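You operate a simulated robot arm through the tools that you are given. There is no shell and no other tool. Be economical: measure what you need, move in short steps, check, and stop when the job is done.

Carry out the task below with a simulated two-armed robot. There is one attempt and no reset: what you move stays moved.

## Task
Replug the bench's work lamp into the yellow box and relight it.
Fine: lamp off before the plug moves; reset, test and reset the box before the lamp goes on.

It is judged by the outcome, as a careful person would: the job done as asked, and still so three seconds after it is handed in. It fails if anything else is knocked over, pushed out of place, dropped, spilled or broken.

## Robot
Two 7-joint arms with fingered hands on one trunk, on a base that drives. Base frame: it is fixed to the floor where the robot stands at the start and does not move with it; the origin is under the middle of the robot, x ahead of it, y to its left, z up. Readings come in m, rad, newtons and seconds.
The left shoulder is at the start at [0.07, 0.157, 1.481], the right one opposite. With the tool pointing down near the work surface each hand reaches from about 0.1 to 0.86 m from the robot's upright axis, wherever it stands, measured 20 degrees to its own side. Places, roughly: blue plug (4x4x4 cm) [0.6, -0.2, 1]; board switch [0.6, -0.1, 0.9]; box outlet [0.5, -0.3, 1]; cream plug (4x4x4 cm) [0.7, -0.2, 1]; grey plug (4x4x4 cm) [0.7, -0.3, 1]; orange plug (4x4x4 cm) [0.6, 0, 1]; teal plug (4x4x4 cm) [0.7, -0.1, 1]; work lamp [0.5, 0.1, 1]; work lamp switch [0.5, 0.1, 1.1]. Payload 5 kg a hand.
Tool frame (each hand has its own): the origin (TCP) lies between the finger pads and is the grasp point; the fingertips stand 0.031 m ahead of it; z points along the fingers, y is the line along which they close. The gripper opens to 0.156 m. The gripper's body begins 0.088 m behind the TCP. The gripper is a hand of 4 fingers: y runs from the thumb to the fingers, the wrist lies at [0, 0, -0.249] in the tool frame.
Orientation is that of the tool frame in the base frame, as a unit quaternion [w, x, y, z]. With the fingers straight down and closing along the base's y, the tool's x points along the base's -x, its y along +y and its z along -z.

## Interface
- The arms move only by the tool servo_tool. It takes "left_moves", "right_moves" or both (then of equal length, played together; a hand with none holds still); each is a list of rows, each a list of 6 numbers: the shift along the base's x, y, z in units of 400 mm (1.0 is 400 mm), then the turn, a rotation vector about the base's x, y, z in units of 120 degrees (1.0 is 120 degrees). In form: [[tx, ty, tz, rx, ry, rz], ...]. A call has 1 to 12 rows; each row is the pose to reach, as a shift and turn from the pose commanded when the call began. A call with a number of a shift or a turn outside -1 to 1 is refused whole. Rows are played at 5 a second. More than 0.05 m and 0.15 rad between two rows, and nothing of the call is played. Where a pose cannot be reached the arm comes as near as it can. A force on the tool above 40 N (or 10 N above the force at the start of the call, whichever is more), or a blocked arm, ends the call early, and 0.2 s more pass. In this call time passes only in rows, and 0.2 s behind the last. The reply holds the time, the measured pose of the TCP, the force on the tool along the base axes, the opening and the grip force, in the units named above and with some noise, with the torque about the TCP (base axes, N m) and any sound that the robot's microphone picked up, and new pictures: "pictures" is both (left out), scene, wrist or none (wrist: the cameras of the hands that moved).
- Cameras (640 x 400 px; columns grow to the right, rows downward): "scene" is now at [0.1239, -0.0161, 1.6861]; the picture's right is [-0.21, -0.98, 0.00], its down [-0.76, 0.16, -0.63] and it looks along [0.62, -0.13, -0.77] (base axes); focal length 286 px, centre (320, 200). "left" rides on the left gripper at [-0.072, 0.002, -0.111] in its tool frame; the picture's right is [-0.02, -1.00, 0.00], its down [0.84, -0.02, -0.54] and it looks along [0.54, -0.01, 0.84] (tool axes); focal length 234 px, centre (320, 200). "right" rides on the right gripper at [0.072, 0.002, -0.111] in its tool frame; the picture's right is [-0.02, 1.00, 0.00], its down [-0.84, -0.02, -0.54] and it looks along [-0.54, -0.01, 0.84] (tool axes); focal length 234 px, centre (320, 200). There is no depth. A picture from a camera that has moved, and an enlarged one, comes with that camera's place and axes in the base frame and with its lens.
- move_column(by): slides the trunk up (or, below 0, down) by that many m; the arms and the scene camera ride with it, the base frame stays. It gives what a move gives, with no picture.
- roll_base(legs): drives the robot by 1 to 6 legs, each [ahead, turn to the left] in m and rad, along the robot's own axes; the way and the turn of a leg run together, so that a leg with both is an arc; at most 1.5 m and 3.142 rad a leg. The arms and the cameras ride along, it lands a little off, and it stops where it bumps. It gives what a move gives, and a new picture of the scene camera.
- set_fingers(finger1, finger2, finger3, thumb_bend, hand): sets how far each is bent, from 0 (flat) to 100 (curled in); at 30 the hand is open as for a grip, at 70 the pads meet at the TCP. One left out holds its place. A second passes; each finger stops where it meets its share of the squeeze, and holds until it gets a number again. It is the only way to open and close the hand. It gives what a move gives, with no picture; readings hold the bend of each and the force on the fingers (four entries, about 0 where the hand has none), thumb and palm.
- turn_head(pan, tilt): turns the head with the scene camera to pan (to the left, within 1.501 rad either way) and tilt (down, from -0.506 to 1.204), counted from straight ahead of the robot. It gives what a move gives, and a new picture of the scene camera.
- zoom(camera, box): a new picture of the part [left, top, right, bottom] of that camera's present view, enlarged. It takes no simulated time.
- finish_job(): hands the job in; it is judged then, once.

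Work in short steps. Places have to be worked out from the pictures, the camera data and where the tool is seen: move nearer, look again, correct. Check each grasp and each placing, and mend what went wrong. You have 120 turns and 260 pictures in all, those below and enlarged ones among them. Open the grippers and draw the arms clear of the work before you hand the job in, unless the task says otherwise; then end with one line.

The tools are called after ">>>" by a JSON object that holds its "op" and its "data". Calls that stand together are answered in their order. servo_tool: Moves the arms, as the interface text tells. Its arguments: {"type":"object","properties":{"left_moves":{"type":"array"},"right_moves":{"type":"array"},"pictures":{"type":"string","enum":["both","scene","wrist","none"]}},"required":[]} The other tools are called the same way: move_column (by) slides the trunk up or down; set_fingers (finger1, finger2, finger3, thumb_bend, hand) moves the fingers one by one; roll_base (legs) drives the base; turn_head (pan, tilt) turns the head that bears the scene camera; zoom (camera, box) takes an enlarged picture of a part of a camera's view; finish_job () hands the job in.

At the start:

```text
clock: 0.0
left_eef_pos: [0.5327, 0.0471, 1.3955]
left_orientation: [0.001, 0.0, 1.0, 0.0]
left_wrist_force: [-0.1, 1.2, 0.2]
left_moment: [-0.02, 0.01, -0.01]
left_gripper_width: 0.156
left_finger_force: 0.1
left_shape: jaw
left_bend: [30.0, 30.0, 30.0, 30.0]
left_finger forces: [0.0, 0.0, 0.0, 0.0, 0.1, 0.1]
right_eef_pos: [0.2667, -0.2602, 1.0]
right_orientation: [0.0, -0.004, 1.0, -0.004]
right_wrist_force: [-0.9, 0.2, -0.3]
right_moment: [0.0, 0.0, 0.0]
right_gripper_width: 0.1563
right_finger_force: 0.1
right_shape: jaw
right_bend: [30.0, 30.0, 30.0, 30.0]
right_finger forces: [0.0, 0.1, 0.1, 0.0, 0.0, 0.1]
trunk travel left (down, up): [-0.866, 0.074]
robot x, y, heading: [-0.0009, 0.0001, 0.003]
head pan, tilt: [-0.211, 0.885]
```

scene: 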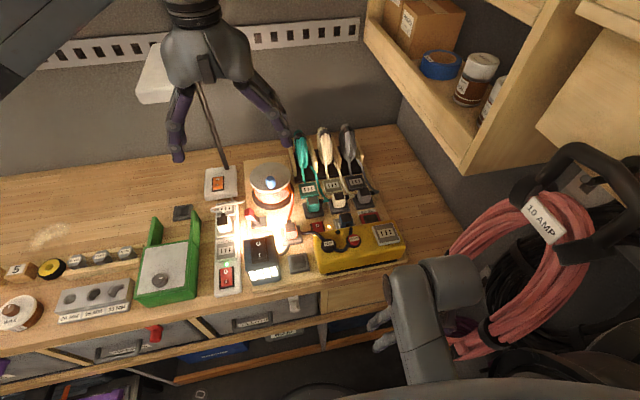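
right: 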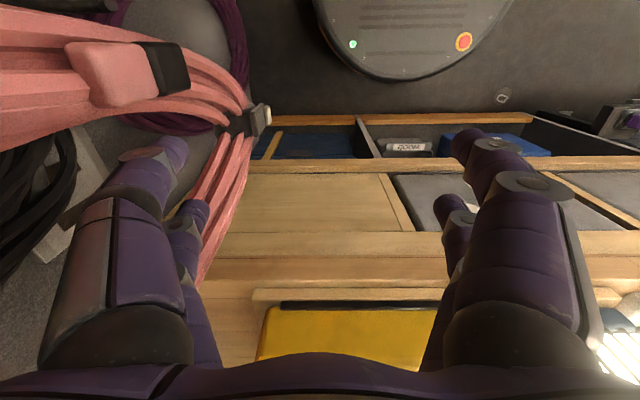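
left: 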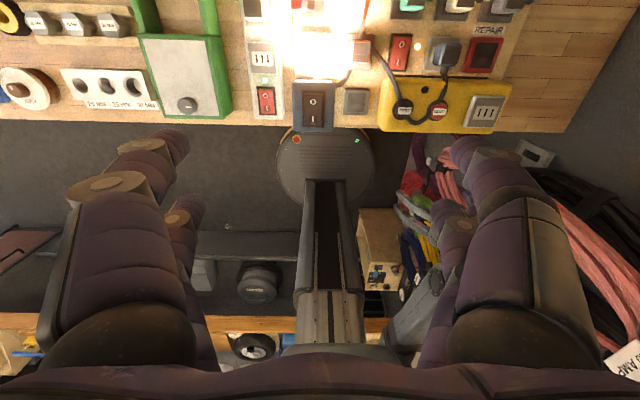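

The scene shows a bench with sockets, plugs and a yellow box; I zoom on it to identify the parts.

>>> {"op": "zoom", "data": {"camera": "scene", "box": [200, 110, 420, 310]}}

>>> {"op": "zoom", "data": {"camera": "left", "box": [240, 0, 530, 140]}}

```text
2.00 times, centred on (310, 210) of scene
camera zoom: at [0.1239, -0.0161, 1.6861], right [-0.21, -0.98, 0.0], down [-0.76, 0.16, -0.63], along [0.62, -0.13, -0.77], focal length 572 px, centre (340, 180)
```

zoom: 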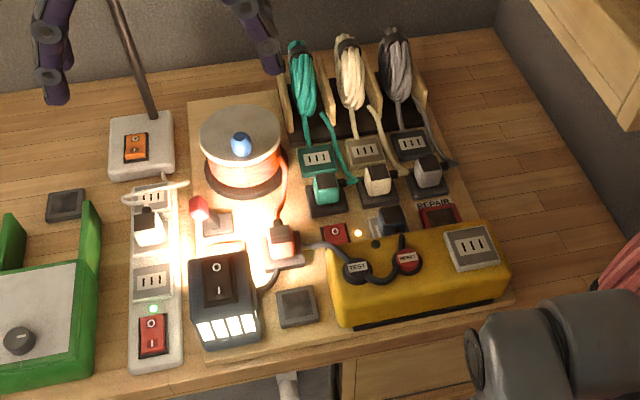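

```text
2.21 times, centred on (385, 70) of left
camera zoom: at [0.6045, 0.0474, 1.5074], right [0.02, -1.0, 0.0], down [-0.84, -0.02, 0.54], along [-0.54, -0.01, -0.84], focal length 517 px, centre (177, 487)
```

zoom: 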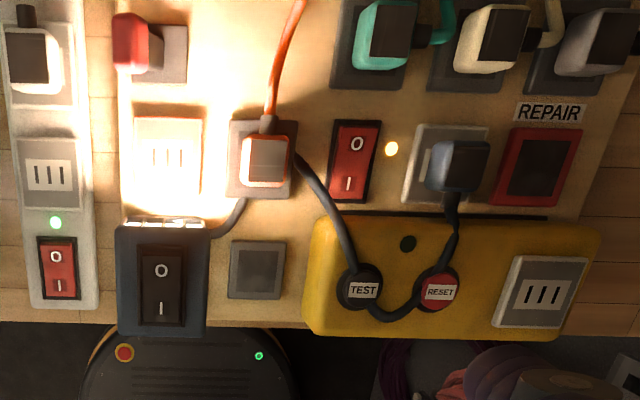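

The lamp is the dark-blue box with the lit panel; its lead runs over TEST/RESET to the blue plug. I try the left hand's finger shapes in free air to make a single poking fingertip.

>>> {"op": "set_fingers", "data": {"hand": "left", "finger1": 100, "finger2": 70, "finger3": 100, "thumb_bend": 70}}

>>> {"op": "zoom", "data": {"camera": "left", "box": [0, 0, 640, 400]}}

>>> {"op": "zoom", "data": {"camera": "scene", "box": [120, 0, 340, 200]}}

```text
clock: 1.0
left_eef_pos: [0.5337, 0.0474, 1.3966]
left_orientation: [0.0, 0.0, 1.0, 0.0]
left_wrist_force: [-0.5, 0.2, 0.3]
left_moment: [0.02, 0.0, -0.01]
left_gripper_width: 0.0016
left_finger_force: 0.1
left_shape: fingers
left_bend: [76.0, 69.0, 100.0, 69.0]
left_finger forces: [0.1, 0.0, 0.0, 0.0, 0.0, 0.0]
right_eef_pos: [0.2658, -0.261, 0.9989]
right_orientation: [0.0, -0.005, 1.0, -0.005]
right_wrist_force: [-0.1, 0.1, -0.1]
right_moment: [0.0, 0.02, -0.01]
right_gripper_width: 0.156
right_finger_force: 0.0
right_shape: jaw
right_bend: [30.0, 30.0, 30.0, 30.0]
right_finger forces: [0.0, 0.0, 0.0, 0.0, 0.0, 0.1]
trunk travel left (down, up): [-0.866, 0.074]
robot x, y, heading: [-0.0012, 0.0014, 0.002]
head pan, tilt: [-0.211, 0.885]
```

```text
1.00 times, centred on (320, 200) of left (not enlarged: the box is as wide or as high as the picture)
camera zoom: at [0.6045, 0.0475, 1.5074], right [0.02, -1.0, 0.0], down [-0.84, -0.02, 0.54], along [-0.54, -0.01, -0.84], focal length 234 px, centre (320, 200)
```

zoom: 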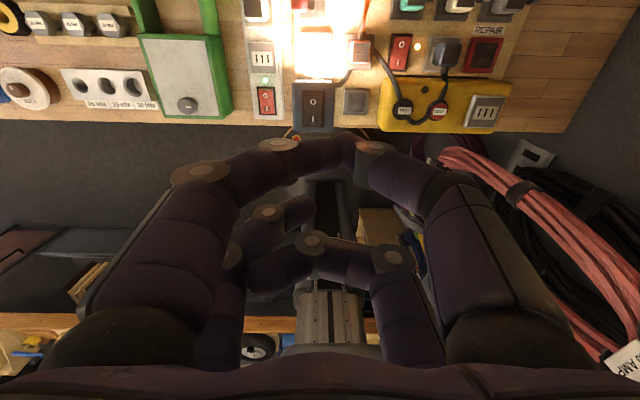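

```text
2.00 times, centred on (230, 100) of scene
camera zoom: at [0.1239, -0.016, 1.6861], right [-0.21, -0.98, 0.0], down [-0.76, 0.16, -0.63], along [0.62, -0.13, -0.77], focal length 572 px, centre (500, 400)
```

zoom: 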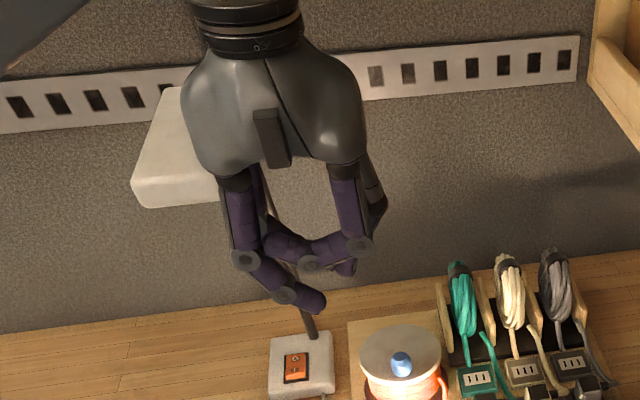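

The digits interfere when all curl; I open and curl selectively to learn which digit is which.

>>> {"op": "set_fingers", "data": {"hand": "left", "finger1": 30, "finger2": 100, "finger3": 60, "thumb_bend": 0}}

>>> {"op": "zoom", "data": {"camera": "left", "box": [0, 0, 640, 400]}}

>>> {"op": "zoom", "data": {"camera": "scene", "box": [120, 0, 340, 200]}}

```text
clock: 2.0
left_eef_pos: [0.532, 0.0468, 1.3964]
left_orientation: [0.001, 0.0, 1.0, 0.0]
left_wrist_force: [0.3, 0.4, 0.5]
left_moment: [0.01, -0.03, -0.04]
left_gripper_width: 0.1925
left_finger_force: 0.0
left_shape: fingers
left_bend: [30.0, 81.0, 100.0, 0.0]
left_finger forces: [0.1, 0.1, 0.0, 0.1, 0.1, 0.0]
right_eef_pos: [0.2663, -0.2604, 0.9997]
right_orientation: [0.0, -0.004, 1.0, -0.005]
right_wrist_force: [-0.1, 0.5, 0.0]
right_moment: [-0.02, -0.02, 0.01]
right_gripper_width: 0.1556
right_finger_force: 0.0
right_shape: jaw
right_bend: [30.0, 30.0, 30.0, 30.0]
right_finger forces: [0.1, 0.1, 0.0, 0.0, 0.0, 0.1]
trunk travel left (down, up): [-0.866, 0.074]
robot x, y, heading: [-0.0011, -0.0002, -0.003]
head pan, tilt: [-0.211, 0.885]
```

```text
1.00 times, centred on (320, 200) of left (not enlarged: the box is as wide or as high as the picture)
camera zoom: at [0.6045, 0.0475, 1.5074], right [0.02, -1.0, 0.0], down [-0.84, -0.02, 0.54], along [-0.54, -0.01, -0.84], focal length 234 px, centre (320, 200)
```

zoom: 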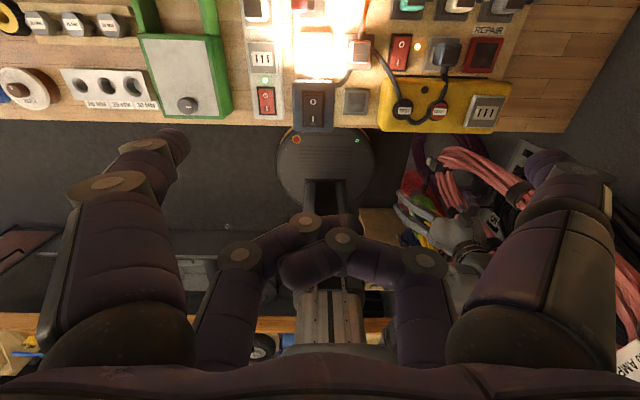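

```text
2.00 times, centred on (230, 100) of scene
camera zoom: at [0.1239, -0.016, 1.6862], right [-0.21, -0.98, 0.0], down [-0.76, 0.16, -0.63], along [0.62, -0.13, -0.77], focal length 572 px, centre (500, 400)
```

zoom: 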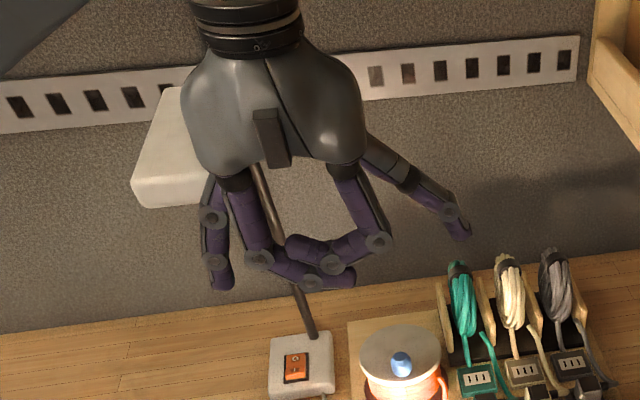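

Finger1/thumb form the pair on the camera side, finger2/finger3 the other. I try closing finger1+thumb as a poker with the others splayed flat.

>>> {"op": "set_fingers", "data": {"hand": "left", "finger1": 70, "finger2": 0, "finger3": 0, "thumb_bend": 70}}

>>> {"op": "zoom", "data": {"camera": "left", "box": [0, 0, 640, 400]}}

>>> {"op": "zoom", "data": {"camera": "scene", "box": [120, 0, 340, 200]}}

```text
clock: 3.0
left_eef_pos: [0.5326, 0.0464, 1.3963]
left_orientation: [0.0, 0.0, 1.0, 0.0]
left_wrist_force: [-0.6, 1.1, 0.0]
left_moment: [-0.04, 0.0, 0.01]
left_gripper_width: 0.005
left_finger_force: 0.0
left_shape: fingers
left_bend: [70.0, 0.0, 0.0, 70.0]
left_finger forces: [0.0, 0.0, 0.0, 0.0, 0.1, 0.0]
right_eef_pos: [0.267, -0.2607, 1.0]
right_orientation: [0.0, -0.004, 1.0, -0.004]
right_wrist_force: [0.2, -0.1, -0.1]
right_moment: [-0.01, 0.01, 0.01]
right_gripper_width: 0.1559
right_finger_force: 0.1
right_shape: jaw
right_bend: [30.0, 30.0, 30.0, 30.0]
right_finger forces: [0.0, 0.0, 0.0, 0.1, 0.1, 0.0]
trunk travel left (down, up): [-0.866, 0.074]
robot x, y, heading: [0.0017, -0.0013, -0.002]
head pan, tilt: [-0.211, 0.885]
```

```text
1.00 times, centred on (320, 200) of left (not enlarged: the box is as wide or as high as the picture)
camera zoom: at [0.6045, 0.0475, 1.5074], right [0.02, -1.0, 0.0], down [-0.84, -0.02, 0.54], along [-0.54, -0.01, -0.84], focal length 234 px, centre (320, 200)
```

zoom: 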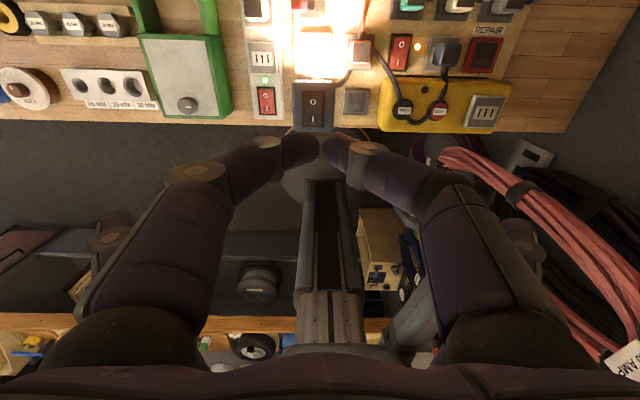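

```text
2.00 times, centred on (230, 100) of scene
camera zoom: at [0.1239, -0.016, 1.6862], right [-0.21, -0.98, 0.0], down [-0.76, 0.16, -0.63], along [0.62, -0.13, -0.77], focal length 572 px, centre (500, 400)
```

zoom: 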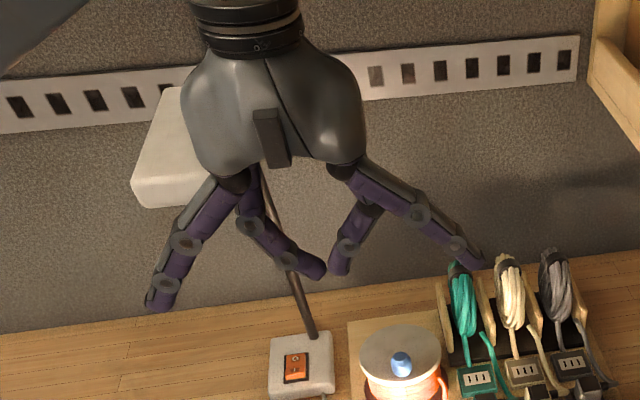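

The finger1/thumb pair makes a neat poker about 0.023 m to +x of the TCP. I see whether curling the other two instead is more compact.

>>> {"op": "set_fingers", "data": {"hand": "left", "finger2": 100}}

>>> {"op": "set_fingers", "data": {"hand": "left", "finger3": 100}}

>>> {"op": "zoom", "data": {"camera": "left", "box": [0, 0, 640, 400]}}

>>> {"op": "zoom", "data": {"camera": "scene", "box": [120, 0, 340, 200]}}

```text
clock: 4.0
left_eef_pos: [0.5321, 0.0464, 1.3963]
left_orientation: [0.001, 0.0, 1.0, 0.0]
left_wrist_force: [-0.6, 1.3, -0.5]
left_moment: [-0.02, -0.01, -0.03]
left_gripper_width: 0.0048
left_finger_force: 0.1
left_shape: fingers
left_bend: [70.0, 100.0, 0.0, 70.0]
left_finger forces: [0.1, 0.0, 0.0, 0.0, 0.1, 0.1]
right_eef_pos: [0.2673, -0.2607, 1.0009]
right_orientation: [0.0, -0.005, 1.0, -0.004]
right_wrist_force: [0.4, 0.8, 0.6]
right_moment: [-0.01, 0.02, -0.02]
right_gripper_width: 0.156
right_finger_force: 0.0
right_shape: jaw
right_bend: [30.0, 30.0, 30.0, 30.0]
right_finger forces: [0.0, 0.0, 0.0, 0.0, 0.0, 0.0]
trunk travel left (down, up): [-0.866, 0.074]
robot x, y, heading: [-0.002, -0.0012, -0.002]
head pan, tilt: [-0.211, 0.885]
```

```text
clock: 5.0
left_eef_pos: [0.5329, 0.0466, 1.3962]
left_orientation: [0.0, 0.0, 1.0, 0.0]
left_wrist_force: [0.5, -0.5, 0.1]
left_moment: [0.0, 0.0, -0.01]
left_gripper_width: 0.005
left_finger_force: 0.1
left_shape: fingers
left_bend: [70.0, 100.0, 86.0, 70.0]
left_finger forces: [0.0, 0.1, 0.0, 0.0, 0.1, 0.1]
right_eef_pos: [0.2678, -0.261, 1.0009]
right_orientation: [0.0, -0.005, 1.0, -0.004]
right_wrist_force: [0.5, 0.4, 0.3]
right_moment: [0.04, 0.0, -0.02]
right_gripper_width: 0.156
right_finger_force: 0.1
right_shape: jaw
right_bend: [30.0, 30.0, 30.0, 30.0]
right_finger forces: [0.1, 0.0, 0.0, 0.0, 0.1, 0.0]
trunk travel left (down, up): [-0.866, 0.074]
robot x, y, heading: [0.0026, -0.0016, -0.004]
head pan, tilt: [-0.211, 0.885]
```

```text
1.00 times, centred on (320, 200) of left (not enlarged: the box is as wide or as high as the picture)
camera zoom: at [0.6045, 0.0475, 1.5074], right [0.02, -1.0, 0.0], down [-0.84, -0.02, 0.54], along [-0.54, -0.01, -0.84], focal length 234 px, centre (320, 200)
```

zoom: 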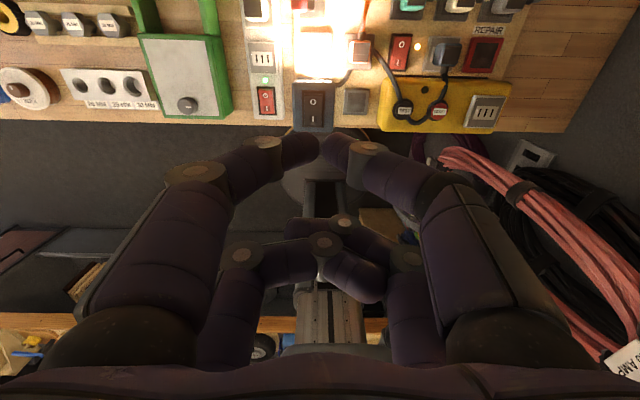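

```text
2.00 times, centred on (230, 100) of scene
camera zoom: at [0.1239, -0.016, 1.6862], right [-0.21, -0.98, 0.0], down [-0.76, 0.16, -0.63], along [0.62, -0.13, -0.77], focal length 572 px, centre (500, 400)
```

zoom: 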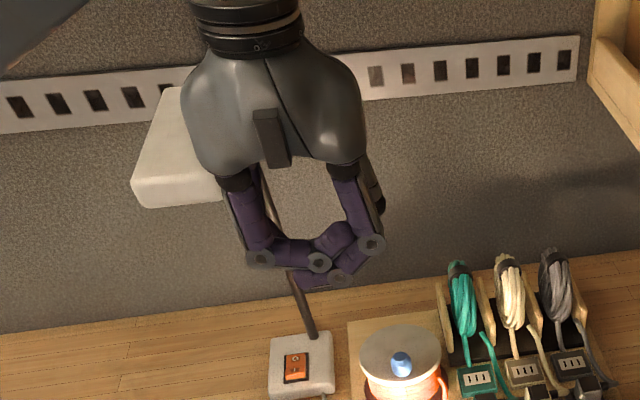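

Triangulating, the lamp switch centre is about (0.510, 0.060, 1.049), O side toward +x. I bring the poker above the O end, about 4 cm clear.

>>> {"op": "servo_tool", "data": {"left_moves": [[-0.02, 0.01, -0.11, 0, 0, 0], [-0.04, 0.02, -0.22, 0, 0, 0], [-0.06, 0.03, -0.33, 0, 0, 0], [-0.075, 0.033, -0.44, 0, 0, 0], [-0.075, 0.033, -0.55, 0, 0, 0], [-0.075, 0.033, -0.66, 0, 0, 0]]}}

```text
clock: 6.4
left_eef_pos: [0.5039, 0.0586, 1.1308]
left_orientation: [0.002, 0.0, 1.0, 0.001]
left_wrist_force: [-0.4, 0.1, 0.1]
left_moment: [-0.01, 0.0, 0.03]
left_gripper_width: 0.0048
left_finger_force: 0.0
left_shape: fingers
left_bend: [70.0, 100.0, 87.0, 70.0]
left_finger forces: [0.0, 0.1, 0.0, 0.0, 0.0, 0.0]
right_eef_pos: [0.2673, -0.2597, 1.0005]
right_orientation: [0.001, -0.005, 1.0, -0.004]
right_wrist_force: [0.3, 0.1, 0.5]
right_moment: [0.0, 0.01, 0.03]
right_gripper_width: 0.1557
right_finger_force: 0.0
right_shape: jaw
right_bend: [30.0, 30.0, 30.0, 30.0]
right_finger forces: [0.0, 0.0, 0.0, 0.0, 0.1, 0.0]
trunk travel left (down, up): [-0.866, 0.074]
robot x, y, heading: [-0.0022, -0.0026, 0.003]
head pan, tilt: [-0.211, 0.885]
camera scene: at [0.1244, -0.0158, 1.6862], right [-0.21, -0.98, 0.0], down [-0.76, 0.16, -0.63], along [0.62, -0.13, -0.77], focal length 286 px, centre (320, 200)
camera left: at [0.5755, 0.0603, 1.2428], right [0.02, -1.0, 0.0], down [-0.84, -0.02, 0.54], along [-0.54, -0.01, -0.84], focal length 234 px, centre (320, 200)
```

scene: 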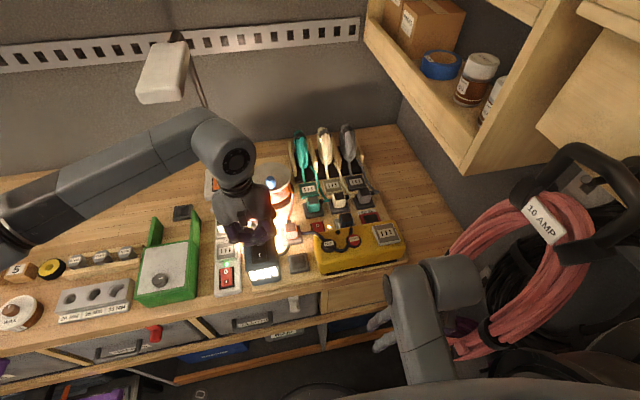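
left: 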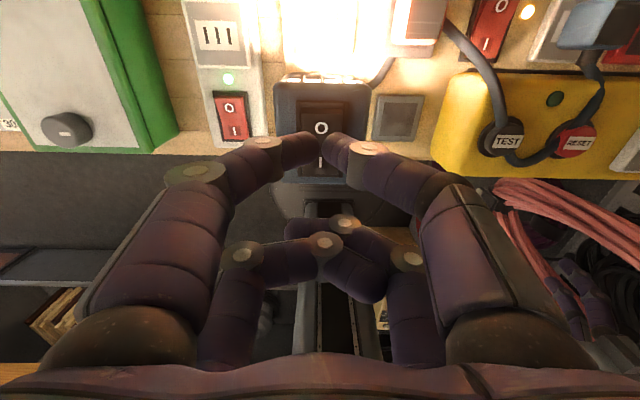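

The O mark is near x 0.522 and the tip near 0.527. I descend in small steps, expecting contact around TCP z 1.08.

>>> {"op": "servo_tool", "data": {"left_moves": [[0, 0.002, -0.06, 0, 0, 0], [0, 0.002, -0.1, 0, 0, 0], [0, 0.002, -0.115, 0, 0, 0], [0, 0.002, -0.125, 0, 0, 0]], "pictures": "wrist"}}

```text
clock: 7.4
left_eef_pos: [0.5032, 0.0596, 1.0858]
left_orientation: [0.004, 0.0, 1.0, -0.001]
left_wrist_force: [2.6, 0.8, 25.4]
left_moment: [0.03, -0.51, 0.0]
left_gripper_width: 0.0037
left_finger_force: 12.8
left_shape: fingers
left_bend: [71.0, 100.0, 87.0, 70.0]
left_finger forces: [12.3, 0.0, 0.1, 0.0, 12.9, 0.1]
right_eef_pos: [0.2644, -0.2601, 1.0017]
right_orientation: [0.001, -0.004, 1.0, -0.004]
right_wrist_force: [-1.0, 0.1, 0.1]
right_moment: [0.01, -0.02, -0.02]
right_gripper_width: 0.1559
right_finger_force: 0.2
right_shape: jaw
right_bend: [30.0, 30.0, 30.0, 30.0]
right_finger forces: [0.0, 0.1, 0.0, 0.1, 0.0, 0.0]
trunk travel left (down, up): [-0.866, 0.074]
robot x, y, heading: [-0.0002, -0.0019, -0.002]
head pan, tilt: [-0.211, 0.885]
camera left: at [0.5741, 0.0609, 1.1968], right [0.02, -1.0, 0.0], down [-0.84, -0.02, 0.54], along [-0.54, -0.02, -0.84], focal length 234 px, centre (320, 200)
```

left: 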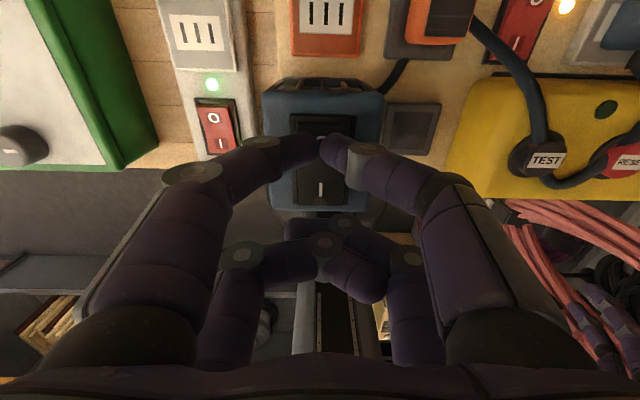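

The lamp panel has gone dark: lamp off. I lift the left hand away up and to the left.

>>> {"op": "servo_tool", "data": {"left_moves": [[0, 0, 0.1, 0, 0, 0], [0, 0.06, 0.2, 0, 0, 0], [0, 0.14, 0.3, 0, 0, 0], [0, 0.22, 0.4, 0, 0, 0], [0, 0.3, 0.5, 0, 0, 0]], "pictures": "scene"}}

>>> {"op": "zoom", "data": {"camera": "scene", "box": [240, 150, 420, 290]}}

>>> {"op": "zoom", "data": {"camera": "scene", "box": [310, 180, 410, 270]}}

```text
refused: row 3 steps farther than a row can; nothing moved
```

```text
2.86 times, centred on (330, 220) of scene
camera zoom: at [0.1211, -0.016, 1.6867], right [-0.21, -0.98, 0.0], down [-0.76, 0.16, -0.63], along [0.62, -0.13, -0.77], focal length 817 px, centre (291, 143)
```

zoom: 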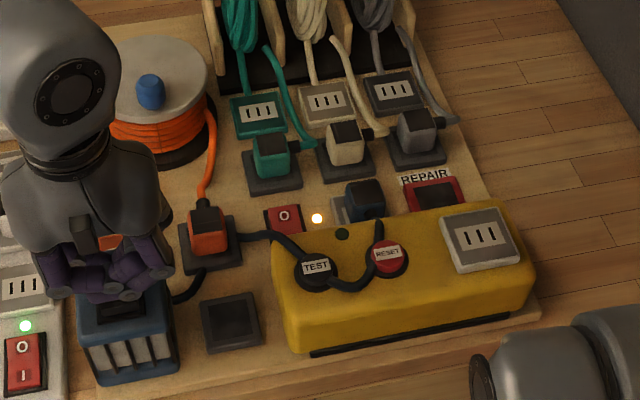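

```text
4.44 times, centred on (360, 225) of scene
camera zoom: at [0.1211, -0.016, 1.6867], right [-0.21, -0.98, 0.0], down [-0.76, 0.16, -0.63], along [0.62, -0.13, -0.77], focal length 1270 px, centre (142, 89)
```

zoom: 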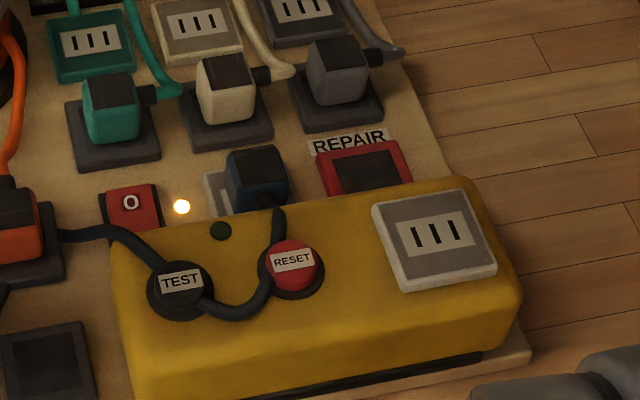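

The lamp is off and the layout is clear. Retrying the left retreat with smaller steps.

>>> {"op": "servo_tool", "data": {"left_moves": [[0, 0, 0.1, 0, 0, 0], [0, 0.05, 0.19, 0, 0, 0], [0, 0.1, 0.28, 0, 0, 0], [0, 0.16, 0.37, 0, 0, 0], [0, 0.22, 0.46, 0, 0, 0], [0, 0.3, 0.54, 0, 0, 0]], "pictures": "none"}}

```text
clock: 8.8
left_eef_pos: [0.5013, 0.1826, 1.2995]
left_orientation: [0.0, 0.0, 1.0, -0.001]
left_wrist_force: [0.5, 0.5, -0.1]
left_moment: [-0.01, 0.01, 0.02]
left_gripper_width: 0.0042
left_finger_force: 0.0
left_shape: fingers
left_bend: [70.0, 100.0, 87.0, 70.0]
left_finger forces: [0.0, 0.0, 0.1, 0.1, 0.1, 0.1]
right_eef_pos: [0.2655, -0.2578, 1.0006]
right_orientation: [0.0, -0.004, 1.0, -0.005]
right_wrist_force: [-1.0, -0.5, 0.6]
right_moment: [-0.02, -0.01, 0.0]
right_gripper_width: 0.1557
right_finger_force: 0.1
right_shape: jaw
right_bend: [30.0, 30.0, 30.0, 30.0]
right_finger forces: [0.0, 0.0, 0.1, 0.0, 0.0, 0.0]
trunk travel left (down, up): [-0.866, 0.074]
robot x, y, heading: [0.0016, -0.0002, -0.004]
head pan, tilt: [-0.211, 0.885]
```

Left is clear. I raise the right hand and move it forward over the plug area, high, to look with its camera.

>>> {"op": "servo_tool", "data": {"right_moves": [[0, 0, 0.12, 0, 0, 0], [0, 0, 0.24, 0, 0, 0], [0, 0, 0.36, 0, 0, 0], [0, 0, 0.48, 0, 0, 0], [0, 0, 0.6, 0, 0, 0], [0.11, 0.02, 0.62, 0, 0, 0], [0.22, 0.04, 0.64, 0, 0, 0], [0.33, 0.06, 0.64, 0, 0, 0], [0.44, 0.08, 0.64, 0, 0, 0], [0.55, 0.1, 0.64, 0, 0, 0]]}}

>>> {"op": "zoom", "data": {"camera": "right", "box": [180, 0, 480, 180]}}

```text
clock: 9.2
left_eef_pos: [0.503, 0.1782, 1.2988]
left_orientation: [-0.001, 0.0, 1.0, 0.0]
left_wrist_force: [0.8, -0.3, -0.7]
left_moment: [-0.01, 0.01, -0.01]
left_gripper_width: 0.004
left_finger_force: 0.0
left_shape: fingers
left_bend: [70.0, 100.0, 87.0, 70.0]
left_finger forces: [0.0, 0.1, 0.0, 0.0, 0.1, 0.0]
right_eef_pos: [0.2757, -0.3085, 1.0322]
right_orientation: [-0.02, -0.082, 0.992, -0.094]
right_wrist_force: [0.2, 0.4, 0.0]
right_moment: [0.02, 0.02, 0.02]
right_gripper_width: 0.1558
right_finger_force: 0.0
right_shape: jaw
right_bend: [30.0, 30.0, 30.0, 30.0]
right_finger forces: [0.0, 0.1, 0.1, 0.0, 0.0, 0.0]
right hand out of reach, approached as far as the arm can: row 1, 2
trunk travel left (down, up): [-0.866, 0.074]
robot x, y, heading: [0.0012, -0.0036, -0.002]
head pan, tilt: [-0.211, 0.885]
stopped in row 2 (right hand): the arm was blocked; the commanded pose is now the measured one
camera scene: at [0.1257, -0.017, 1.686], right [-0.21, -0.98, 0.0], down [-0.76, 0.16, -0.63], along [0.62, -0.13, -0.78], focal length 286 px, centre (320, 200)
camera right: at [0.207, -0.2984, 1.1438], right [-0.14, 0.97, -0.19], down [0.84, 0.22, 0.49], along [0.52, -0.09, -0.85], focal length 234 px, centre (320, 200)
```

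scene: 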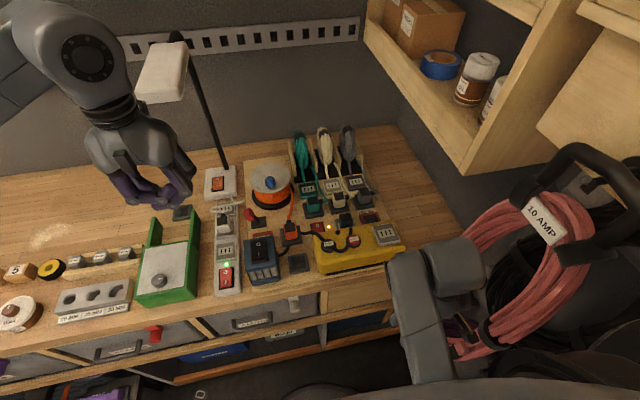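
right: 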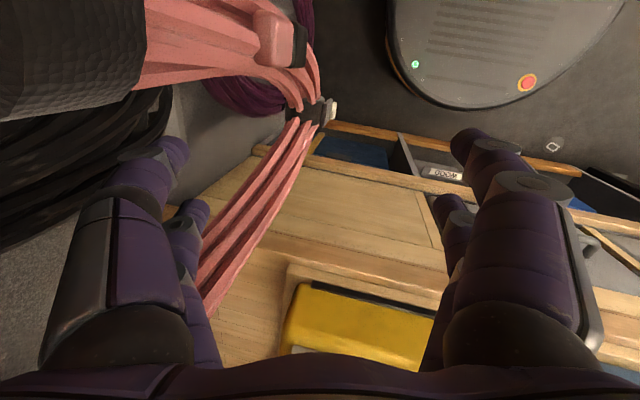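

```text
2.13 times, centred on (330, 90) of right
camera zoom: at [0.207, -0.2984, 1.1438], right [-0.14, 0.97, -0.19], down [0.84, 0.22, 0.49], along [0.52, -0.09, -0.85], focal length 500 px, centre (299, 435)
```

zoom: 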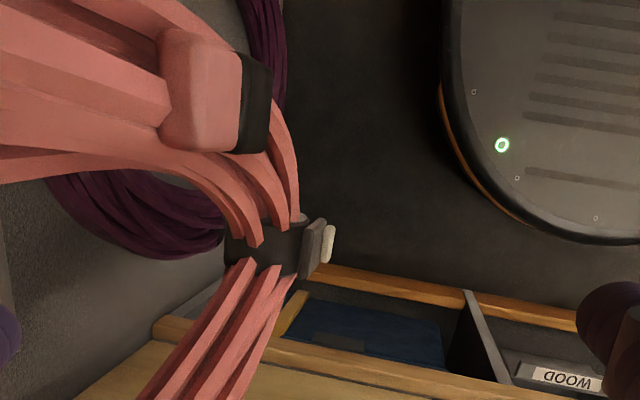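

The close, high pose is out of reach and the arm stopped, drifting toward the hanging cable. I go back left, forward and straighten the hand before raising.

>>> {"op": "servo_tool", "data": {"right_moves": [[0.02, 0.05, 0.0, 0.03, -0.006, -0.026], [0.05, 0.1, 0.0, 0.06, -0.012, -0.052], [0.1, 0.15, 0.02, 0.09, -0.019, -0.078], [0.16, 0.18, 0.08, 0.09, -0.019, -0.078]]}}

```text
clock: 10.4
left_eef_pos: [0.502, 0.1795, 1.2991]
left_orientation: [0.0, 0.0, 1.0, 0.0]
left_wrist_force: [0.3, 0.4, -0.3]
left_moment: [0.02, -0.02, 0.02]
left_gripper_width: 0.0045
left_finger_force: 0.2
left_shape: fingers
left_bend: [70.0, 100.0, 87.0, 70.0]
left_finger forces: [0.0, 0.0, 0.0, 0.0, 0.1, 0.0]
right_eef_pos: [0.3342, -0.2847, 1.0656]
right_orientation: [-0.007, -0.04, 0.996, -0.085]
right_wrist_force: [-0.5, 0.3, -0.5]
right_moment: [-0.01, -0.02, -0.02]
right_gripper_width: 0.1561
right_finger_force: 0.1
right_shape: jaw
right_bend: [30.0, 30.0, 30.0, 30.0]
right_finger forces: [0.0, 0.0, 0.1, 0.0, 0.0, 0.0]
trunk travel left (down, up): [-0.866, 0.074]
robot x, y, heading: [-0.0021, -0.0003, 0.001]
head pan, tilt: [-0.211, 0.885]
stopped in row 4 (right hand): the arm was blocked; the commanded pose is now the measured one
camera scene: at [0.1233, -0.0167, 1.6862], right [-0.21, -0.98, 0.0], down [-0.76, 0.16, -0.63], along [0.62, -0.13, -0.77], focal length 286 px, centre (320, 200)
camera right: at [0.2625, -0.2706, 1.1761], right [-0.06, 0.98, -0.17], down [0.84, 0.14, 0.52], along [0.54, -0.11, -0.84], focal length 234 px, centre (320, 200)
```

scene: 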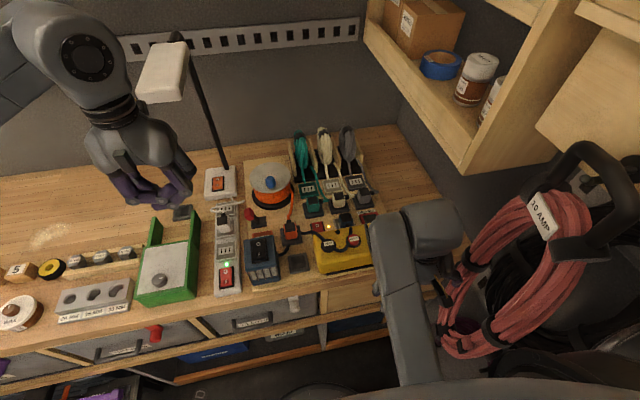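
right: 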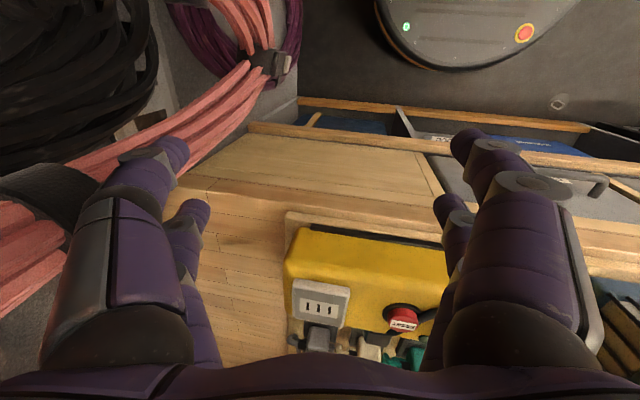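

The pink "10 AMP" coil looks shifted, so the arm may be touching it. I turn the head right to see.

>>> {"op": "turn_head", "data": {"pan": -0.9, "tilt": 0.8}}

```text
clock: 11.5
left_eef_pos: [0.5029, 0.1806, 1.2995]
left_orientation: [0.0, 0.0, 1.0, 0.0]
left_wrist_force: [0.9, 0.4, 0.8]
left_moment: [0.01, -0.02, -0.03]
left_gripper_width: 0.0041
left_finger_force: 0.1
left_shape: fingers
left_bend: [70.0, 100.0, 87.0, 70.0]
left_finger forces: [0.0, 0.0, 0.1, 0.1, 0.1, 0.0]
right_eef_pos: [0.3345, -0.2852, 1.0656]
right_orientation: [-0.008, -0.042, 0.995, -0.086]
right_wrist_force: [-0.3, -0.2, 0.8]
right_moment: [-0.02, -0.01, -0.02]
right_gripper_width: 0.1561
right_finger_force: 0.0
right_shape: jaw
right_bend: [30.0, 30.0, 30.0, 30.0]
right_finger forces: [0.0, 0.0, 0.1, 0.1, 0.0, 0.1]
trunk travel left (down, up): [-0.866, 0.074]
robot x, y, heading: [0.0011, 0.0056, 0.001]
head pan, tilt: [-0.901, 0.799]
camera scene: at [0.0998, -0.0628, 1.6929], right [-0.78, -0.62, 0.0], down [-0.45, 0.56, -0.7], along [0.43, -0.55, -0.72], focal length 286 px, centre (320, 200)
```

scene: 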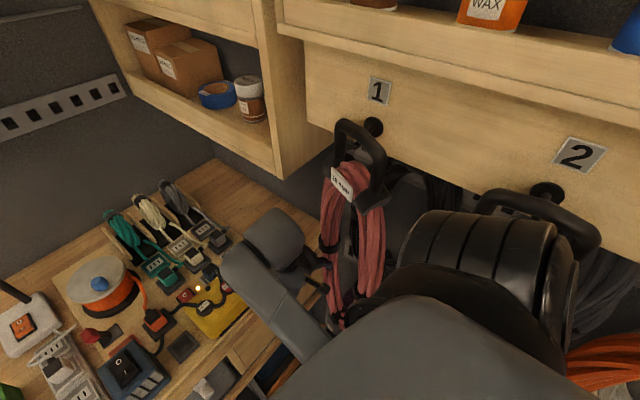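

The coil hangs freely on hook 1 right beside the right elbow, so the right arm is risky here. I return it gently to its start pose and will use the left arm for everything.

>>> {"op": "servo_tool", "data": {"right_moves": [[-0.04, 0.03, -0.04, 0.027, -0.003, -0.013], [-0.08, 0.05, -0.08, 0.055, -0.005, -0.027], [-0.13, 0.06, -0.12, 0.082, -0.008, -0.04], [-0.17, 0.0625, -0.164, 0.082, -0.008, -0.04]], "pictures": "scene"}}

```text
clock: 12.5
left_eef_pos: [0.5009, 0.1815, 1.2988]
left_orientation: [0.0, 0.001, 1.0, 0.0]
left_wrist_force: [-0.8, 0.0, -0.2]
left_moment: [-0.03, -0.03, -0.01]
left_gripper_width: 0.0042
left_finger_force: 0.1
left_shape: fingers
left_bend: [70.0, 100.0, 87.0, 70.0]
left_finger forces: [0.0, 0.0, 0.1, 0.0, 0.1, 0.1]
right_eef_pos: [0.2682, -0.2704, 1.0029]
right_orientation: [0.004, -0.01, 1.0, -0.014]
right_wrist_force: [-0.1, 0.3, 0.0]
right_moment: [-0.03, 0.0, 0.0]
right_gripper_width: 0.156
right_finger_force: 0.1
right_shape: jaw
right_bend: [30.0, 30.0, 30.0, 30.0]
right_finger forces: [0.0, 0.1, 0.0, 0.0, 0.0, 0.0]
trunk travel left (down, up): [-0.866, 0.074]
robot x, y, heading: [-0.0024, -0.0005, -0.004]
head pan, tilt: [-0.901, 0.799]
camera scene: at [0.0979, -0.0628, 1.6929], right [-0.78, -0.62, 0.0], down [-0.44, 0.56, -0.7], along [0.43, -0.55, -0.72], focal length 286 px, centre (320, 200)
```

scene: 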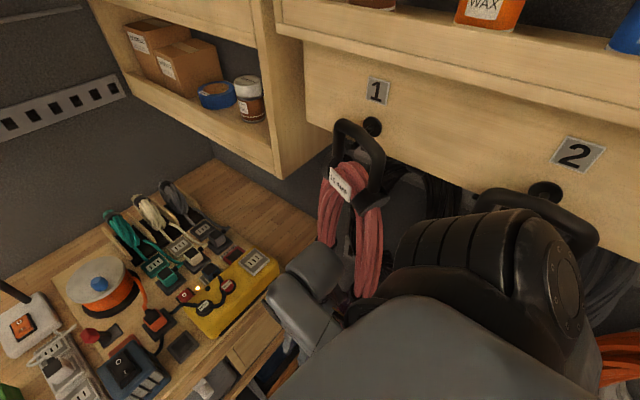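

Right arm is back near its start. I return the head to the bench view, and compare the coil.

>>> {"op": "turn_head", "data": {"pan": -0.211, "tilt": 0.885}}

```text
clock: 13.6
left_eef_pos: [0.5029, 0.1809, 1.2988]
left_orientation: [0.0, 0.0, 1.0, 0.0]
left_wrist_force: [0.0, 0.3, 0.0]
left_moment: [0.03, 0.0, 0.0]
left_gripper_width: 0.0045
left_finger_force: 0.0
left_shape: fingers
left_bend: [70.0, 100.0, 87.0, 70.0]
left_finger forces: [0.1, 0.1, 0.1, 0.0, 0.0, 0.0]
right_eef_pos: [0.2677, -0.2697, 1.0021]
right_orientation: [0.002, -0.011, 1.0, -0.014]
right_wrist_force: [0.0, 0.1, 0.1]
right_moment: [0.0, 0.0, 0.01]
right_gripper_width: 0.1559
right_finger_force: 0.1
right_shape: jaw
right_bend: [30.0, 30.0, 30.0, 30.0]
right_finger forces: [0.0, 0.0, 0.0, 0.1, 0.1, 0.0]
trunk travel left (down, up): [-0.866, 0.074]
robot x, y, heading: [-0.0015, -0.001, 0.0]
head pan, tilt: [-0.211, 0.885]
camera scene: at [0.1239, -0.016, 1.6861], right [-0.21, -0.98, 0.0], down [-0.76, 0.16, -0.63], along [0.62, -0.13, -0.77], focal length 286 px, centre (320, 200)
```

scene: 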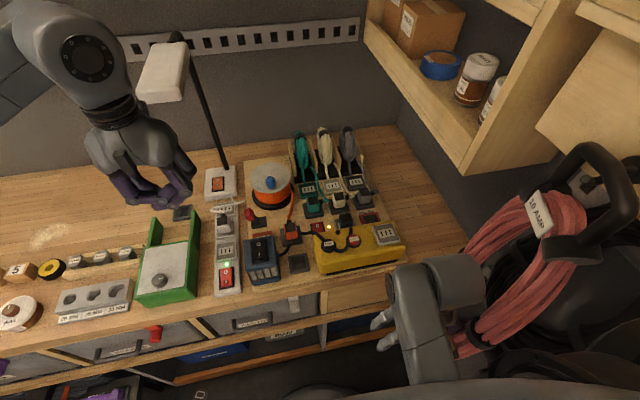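

The coil still hangs on its hook but is twisted a little against the elbow. I ease the right hand inward to relieve it.

>>> {"op": "servo_tool", "data": {"right_moves": [[0, 0.05, -0.01, 0.013, 0.003, -0.01], [0, 0.1, -0.01, 0.013, 0.003, -0.01], [0, 0.15, -0.01, 0.013, 0.003, -0.01], [0, 0.2, -0.01, 0.013, 0.003, -0.01]], "pictures": "scene"}}

```text
clock: 14.6
left_eef_pos: [0.5026, 0.1811, 1.2988]
left_orientation: [0.0, -0.001, 1.0, 0.001]
left_wrist_force: [-1.0, 0.4, -0.4]
left_moment: [0.01, 0.0, 0.0]
left_gripper_width: 0.0044
left_finger_force: 0.0
left_shape: fingers
left_bend: [70.0, 100.0, 87.0, 70.0]
left_finger forces: [0.1, 0.0, 0.0, 0.1, 0.0, 0.0]
right_eef_pos: [0.2664, -0.1793, 0.9965]
right_orientation: [-0.003, 0.012, 1.0, 0.015]
right_wrist_force: [-0.5, 0.1, 0.3]
right_moment: [0.0, -0.03, -0.02]
right_gripper_width: 0.1559
right_finger_force: 0.1
right_shape: jaw
right_bend: [30.0, 30.0, 30.0, 30.0]
right_finger forces: [0.0, 0.0, 0.1, 0.0, 0.0, 0.0]
trunk travel left (down, up): [-0.866, 0.074]
robot x, y, heading: [0.001, 0.0009, -0.003]
head pan, tilt: [-0.211, 0.885]
camera scene: at [0.1241, -0.0156, 1.6862], right [-0.21, -0.98, 0.0], down [-0.76, 0.16, -0.63], along [0.62, -0.13, -0.77], focal length 286 px, centre (320, 200)
```

scene: 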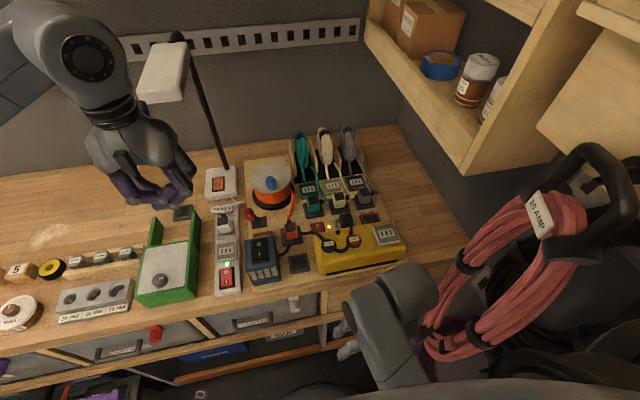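

The coil is still on its hook. Now left hand: open the fingers moderately (digits at 50), then move over the blue plug, estimated at (0.602, -0.20, 0.974).

>>> {"op": "set_fingers", "data": {"hand": "left", "finger1": 50, "finger3": 30, "thumb_bend": 50}}

>>> {"op": "set_fingers", "data": {"hand": "left", "finger2": 50, "finger3": 50}}

>>> {"op": "servo_tool", "data": {"left_moves": [[0.02, -0.11, -0.01, 0, 0, 0], [0.04, -0.22, -0.03, 0, 0, 0], [0.07, -0.33, -0.05, 0, 0, 0], [0.1, -0.44, -0.08, 0, 0, 0], [0.13, -0.55, -0.11, 0, 0, 0], [0.16, -0.65, -0.14, 0, 0, 0], [0.19, -0.75, -0.17, 0, 0, 0], [0.22, -0.85, -0.2, 0, 0, 0], [0.25, -0.95, -0.24, 0, 0, 0]]}}

```text
clock: 15.6
left_eef_pos: [0.5021, 0.1809, 1.2989]
left_orientation: [0.0, 0.0, 1.0, 0.0]
left_wrist_force: [0.1, 0.7, -0.7]
left_moment: [0.03, 0.0, -0.01]
left_gripper_width: 0.0803
left_finger_force: 0.0
left_shape: fingers
left_bend: [50.0, 100.0, 30.0, 50.0]
left_finger forces: [0.0, 0.0, 0.0, 0.0, 0.1, 0.0]
right_eef_pos: [0.2662, -0.1798, 0.9964]
right_orientation: [-0.003, 0.012, 1.0, 0.015]
right_wrist_force: [-0.5, 0.3, -0.4]
right_moment: [0.0, -0.02, 0.0]
right_gripper_width: 0.156
right_finger_force: 0.1
right_shape: jaw
right_bend: [30.0, 30.0, 30.0, 30.0]
right_finger forces: [0.0, 0.1, 0.1, 0.0, 0.1, 0.0]
trunk travel left (down, up): [-0.866, 0.074]
robot x, y, heading: [0.0005, 0.0018, 0.005]
head pan, tilt: [-0.211, 0.885]
```

```text
clock: 16.6
left_eef_pos: [0.5019, 0.1812, 1.3003]
left_orientation: [0.0, 0.0, 1.0, 0.0]
left_wrist_force: [-0.2, -0.6, 0.0]
left_moment: [0.03, -0.01, 0.0]
left_gripper_width: 0.0805
left_finger_force: 0.1
left_shape: fingers
left_bend: [50.0, 50.0, 50.0, 50.0]
left_finger forces: [0.0, 0.0, 0.0, 0.0, 0.0, 0.1]
right_eef_pos: [0.2668, -0.1789, 0.9974]
right_orientation: [-0.002, 0.011, 1.0, 0.014]
right_wrist_force: [-0.2, 0.6, 0.0]
right_moment: [-0.02, 0.01, 0.01]
right_gripper_width: 0.1561
right_finger_force: 0.0
right_shape: jaw
right_bend: [30.0, 30.0, 30.0, 30.0]
right_finger forces: [0.0, 0.0, 0.1, 0.0, 0.0, 0.0]
trunk travel left (down, up): [-0.866, 0.074]
robot x, y, heading: [-0.0003, -0.0001, 0.002]
head pan, tilt: [-0.211, 0.885]
```

```text
clock: 18.6
left_eef_pos: [0.6027, -0.2035, 1.2028]
left_orientation: [0.0, 0.0, 1.0, 0.001]
left_wrist_force: [-0.6, 0.3, 0.0]
left_moment: [0.05, 0.01, 0.0]
left_gripper_width: 0.0807
left_finger_force: 0.2
left_shape: fingers
left_bend: [50.0, 50.0, 50.0, 50.0]
left_finger forces: [0.1, 0.0, 0.0, 0.0, 0.0, 0.0]
right_eef_pos: [0.2672, -0.1795, 0.9962]
right_orientation: [-0.003, 0.012, 1.0, 0.016]
right_wrist_force: [0.2, 0.4, -0.2]
right_moment: [0.03, 0.0, 0.02]
right_gripper_width: 0.1557
right_finger_force: 0.1
right_shape: jaw
right_bend: [30.0, 30.0, 30.0, 30.0]
right_finger forces: [0.0, 0.0, 0.0, 0.0, 0.0, 0.0]
trunk travel left (down, up): [-0.866, 0.074]
robot x, y, heading: [-0.0016, -0.0017, 0.002]
head pan, tilt: [-0.211, 0.885]
camera scene: at [0.1242, -0.0195, 1.6862], right [-0.21, -0.98, 0.0], down [-0.76, 0.16, -0.63], along [0.62, -0.13, -0.77], focal length 286 px, centre (320, 200)
camera left: at [0.6749, -0.2009, 1.3141], right [0.02, -1.0, 0.0], down [-0.84, -0.02, 0.54], along [-0.54, -0.01, -0.84], focal length 234 px, centre (320, 200)
```

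scene: 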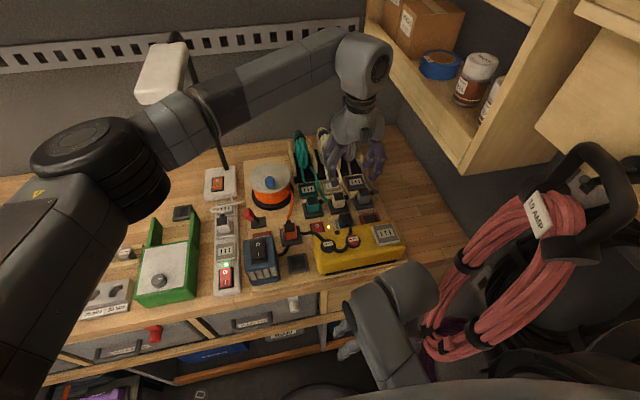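
left: 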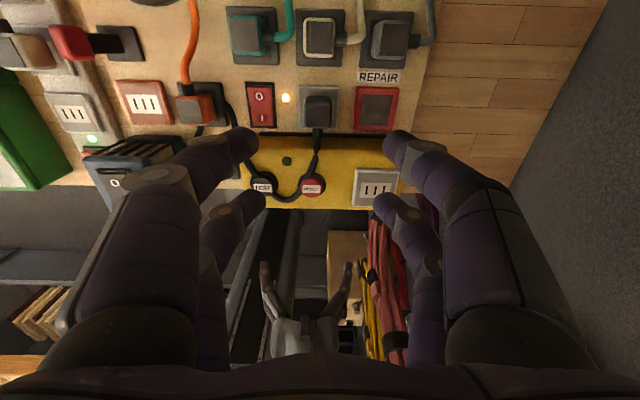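

The hand is over the plug. I zoom to refine the plug and box places.

>>> {"op": "zoom", "data": {"camera": "left", "box": [220, 70, 440, 215]}}

```text
2.76 times, centred on (330, 142) of left
camera zoom: at [0.6749, -0.2009, 1.3141], right [0.02, -1.0, 0.0], down [-0.84, -0.02, 0.54], along [-0.54, -0.01, -0.84], focal length 646 px, centre (292, 359)
```

zoom: 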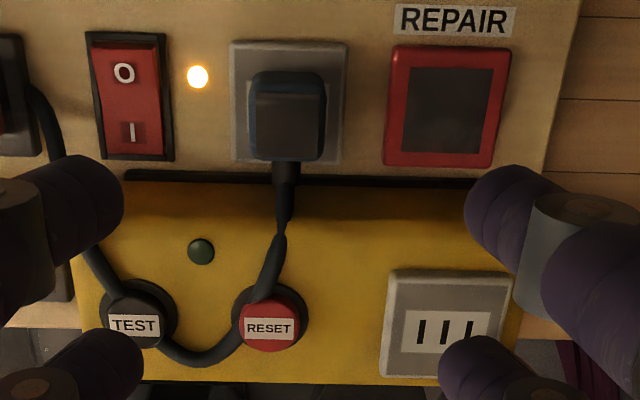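

Plug centre about (0.600, -0.199), 4 cm wide. I lower to just above it and look again.

>>> {"op": "servo_tool", "data": {"left_moves": [[0, 0.005, -0.1, 0, 0, 0], [0, 0.008, -0.2, 0, 0, 0], [0, 0.008, -0.3, 0, 0, 0], [0, 0.008, -0.4, 0, 0, 0]]}}

>>> {"op": "zoom", "data": {"camera": "scene", "box": [290, 130, 410, 270]}}

```text
clock: 19.6
left_eef_pos: [0.6017, -0.1963, 1.0439]
left_orientation: [-0.001, 0.0, 1.0, 0.001]
left_wrist_force: [0.3, -0.5, 0.2]
left_moment: [0.03, 0.05, 0.0]
left_gripper_width: 0.0804
left_finger_force: 0.0
left_shape: fingers
left_bend: [50.0, 50.0, 50.0, 50.0]
left_finger forces: [0.0, 0.0, 0.0, 0.0, 0.0, 0.0]
right_eef_pos: [0.2667, -0.179, 0.9962]
right_orientation: [-0.002, 0.011, 1.0, 0.015]
right_wrist_force: [-0.2, 0.2, -0.5]
right_moment: [-0.01, 0.01, 0.01]
right_gripper_width: 0.1555
right_finger_force: 0.0
right_shape: jaw
right_bend: [30.0, 30.0, 30.0, 30.0]
right_finger forces: [0.1, 0.0, 0.1, 0.0, 0.0, 0.0]
trunk travel left (down, up): [-0.866, 0.074]
robot x, y, heading: [0.0013, -0.0029, 0.0]
head pan, tilt: [-0.211, 0.885]
camera scene: at [0.1248, -0.0161, 1.6862], right [-0.21, -0.98, 0.0], down [-0.76, 0.16, -0.63], along [0.62, -0.13, -0.77], focal length 286 px, centre (320, 200)
camera left: at [0.675, -0.1946, 1.1544], right [0.02, -1.0, 0.0], down [-0.84, -0.02, 0.54], along [-0.54, -0.01, -0.84], focal length 234 px, centre (320, 200)
```

scene: 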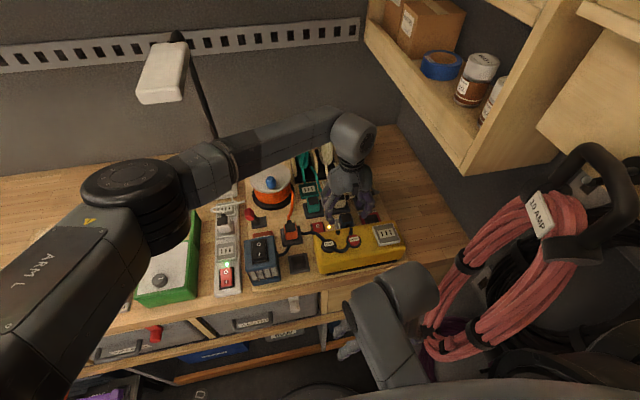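
left: 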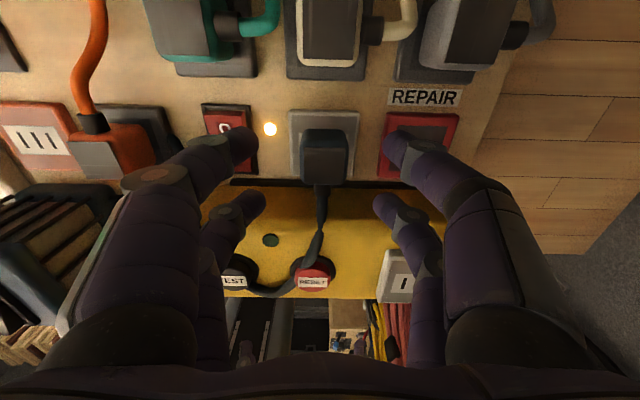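

```text
2.86 times, centred on (350, 200) of scene
camera zoom: at [0.1248, -0.0161, 1.6862], right [-0.21, -0.98, 0.0], down [-0.76, 0.16, -0.63], along [0.62, -0.13, -0.77], focal length 817 px, centre (234, 200)
```

zoom: 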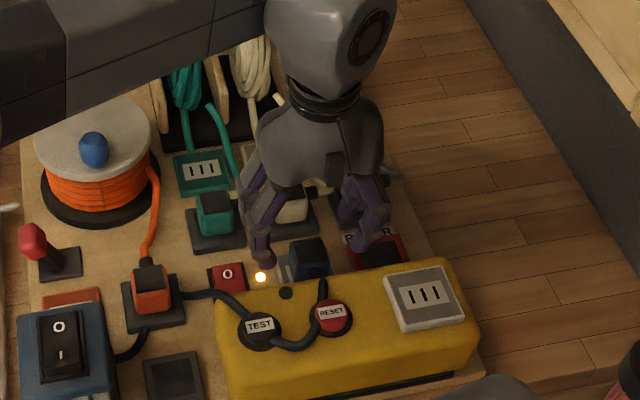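

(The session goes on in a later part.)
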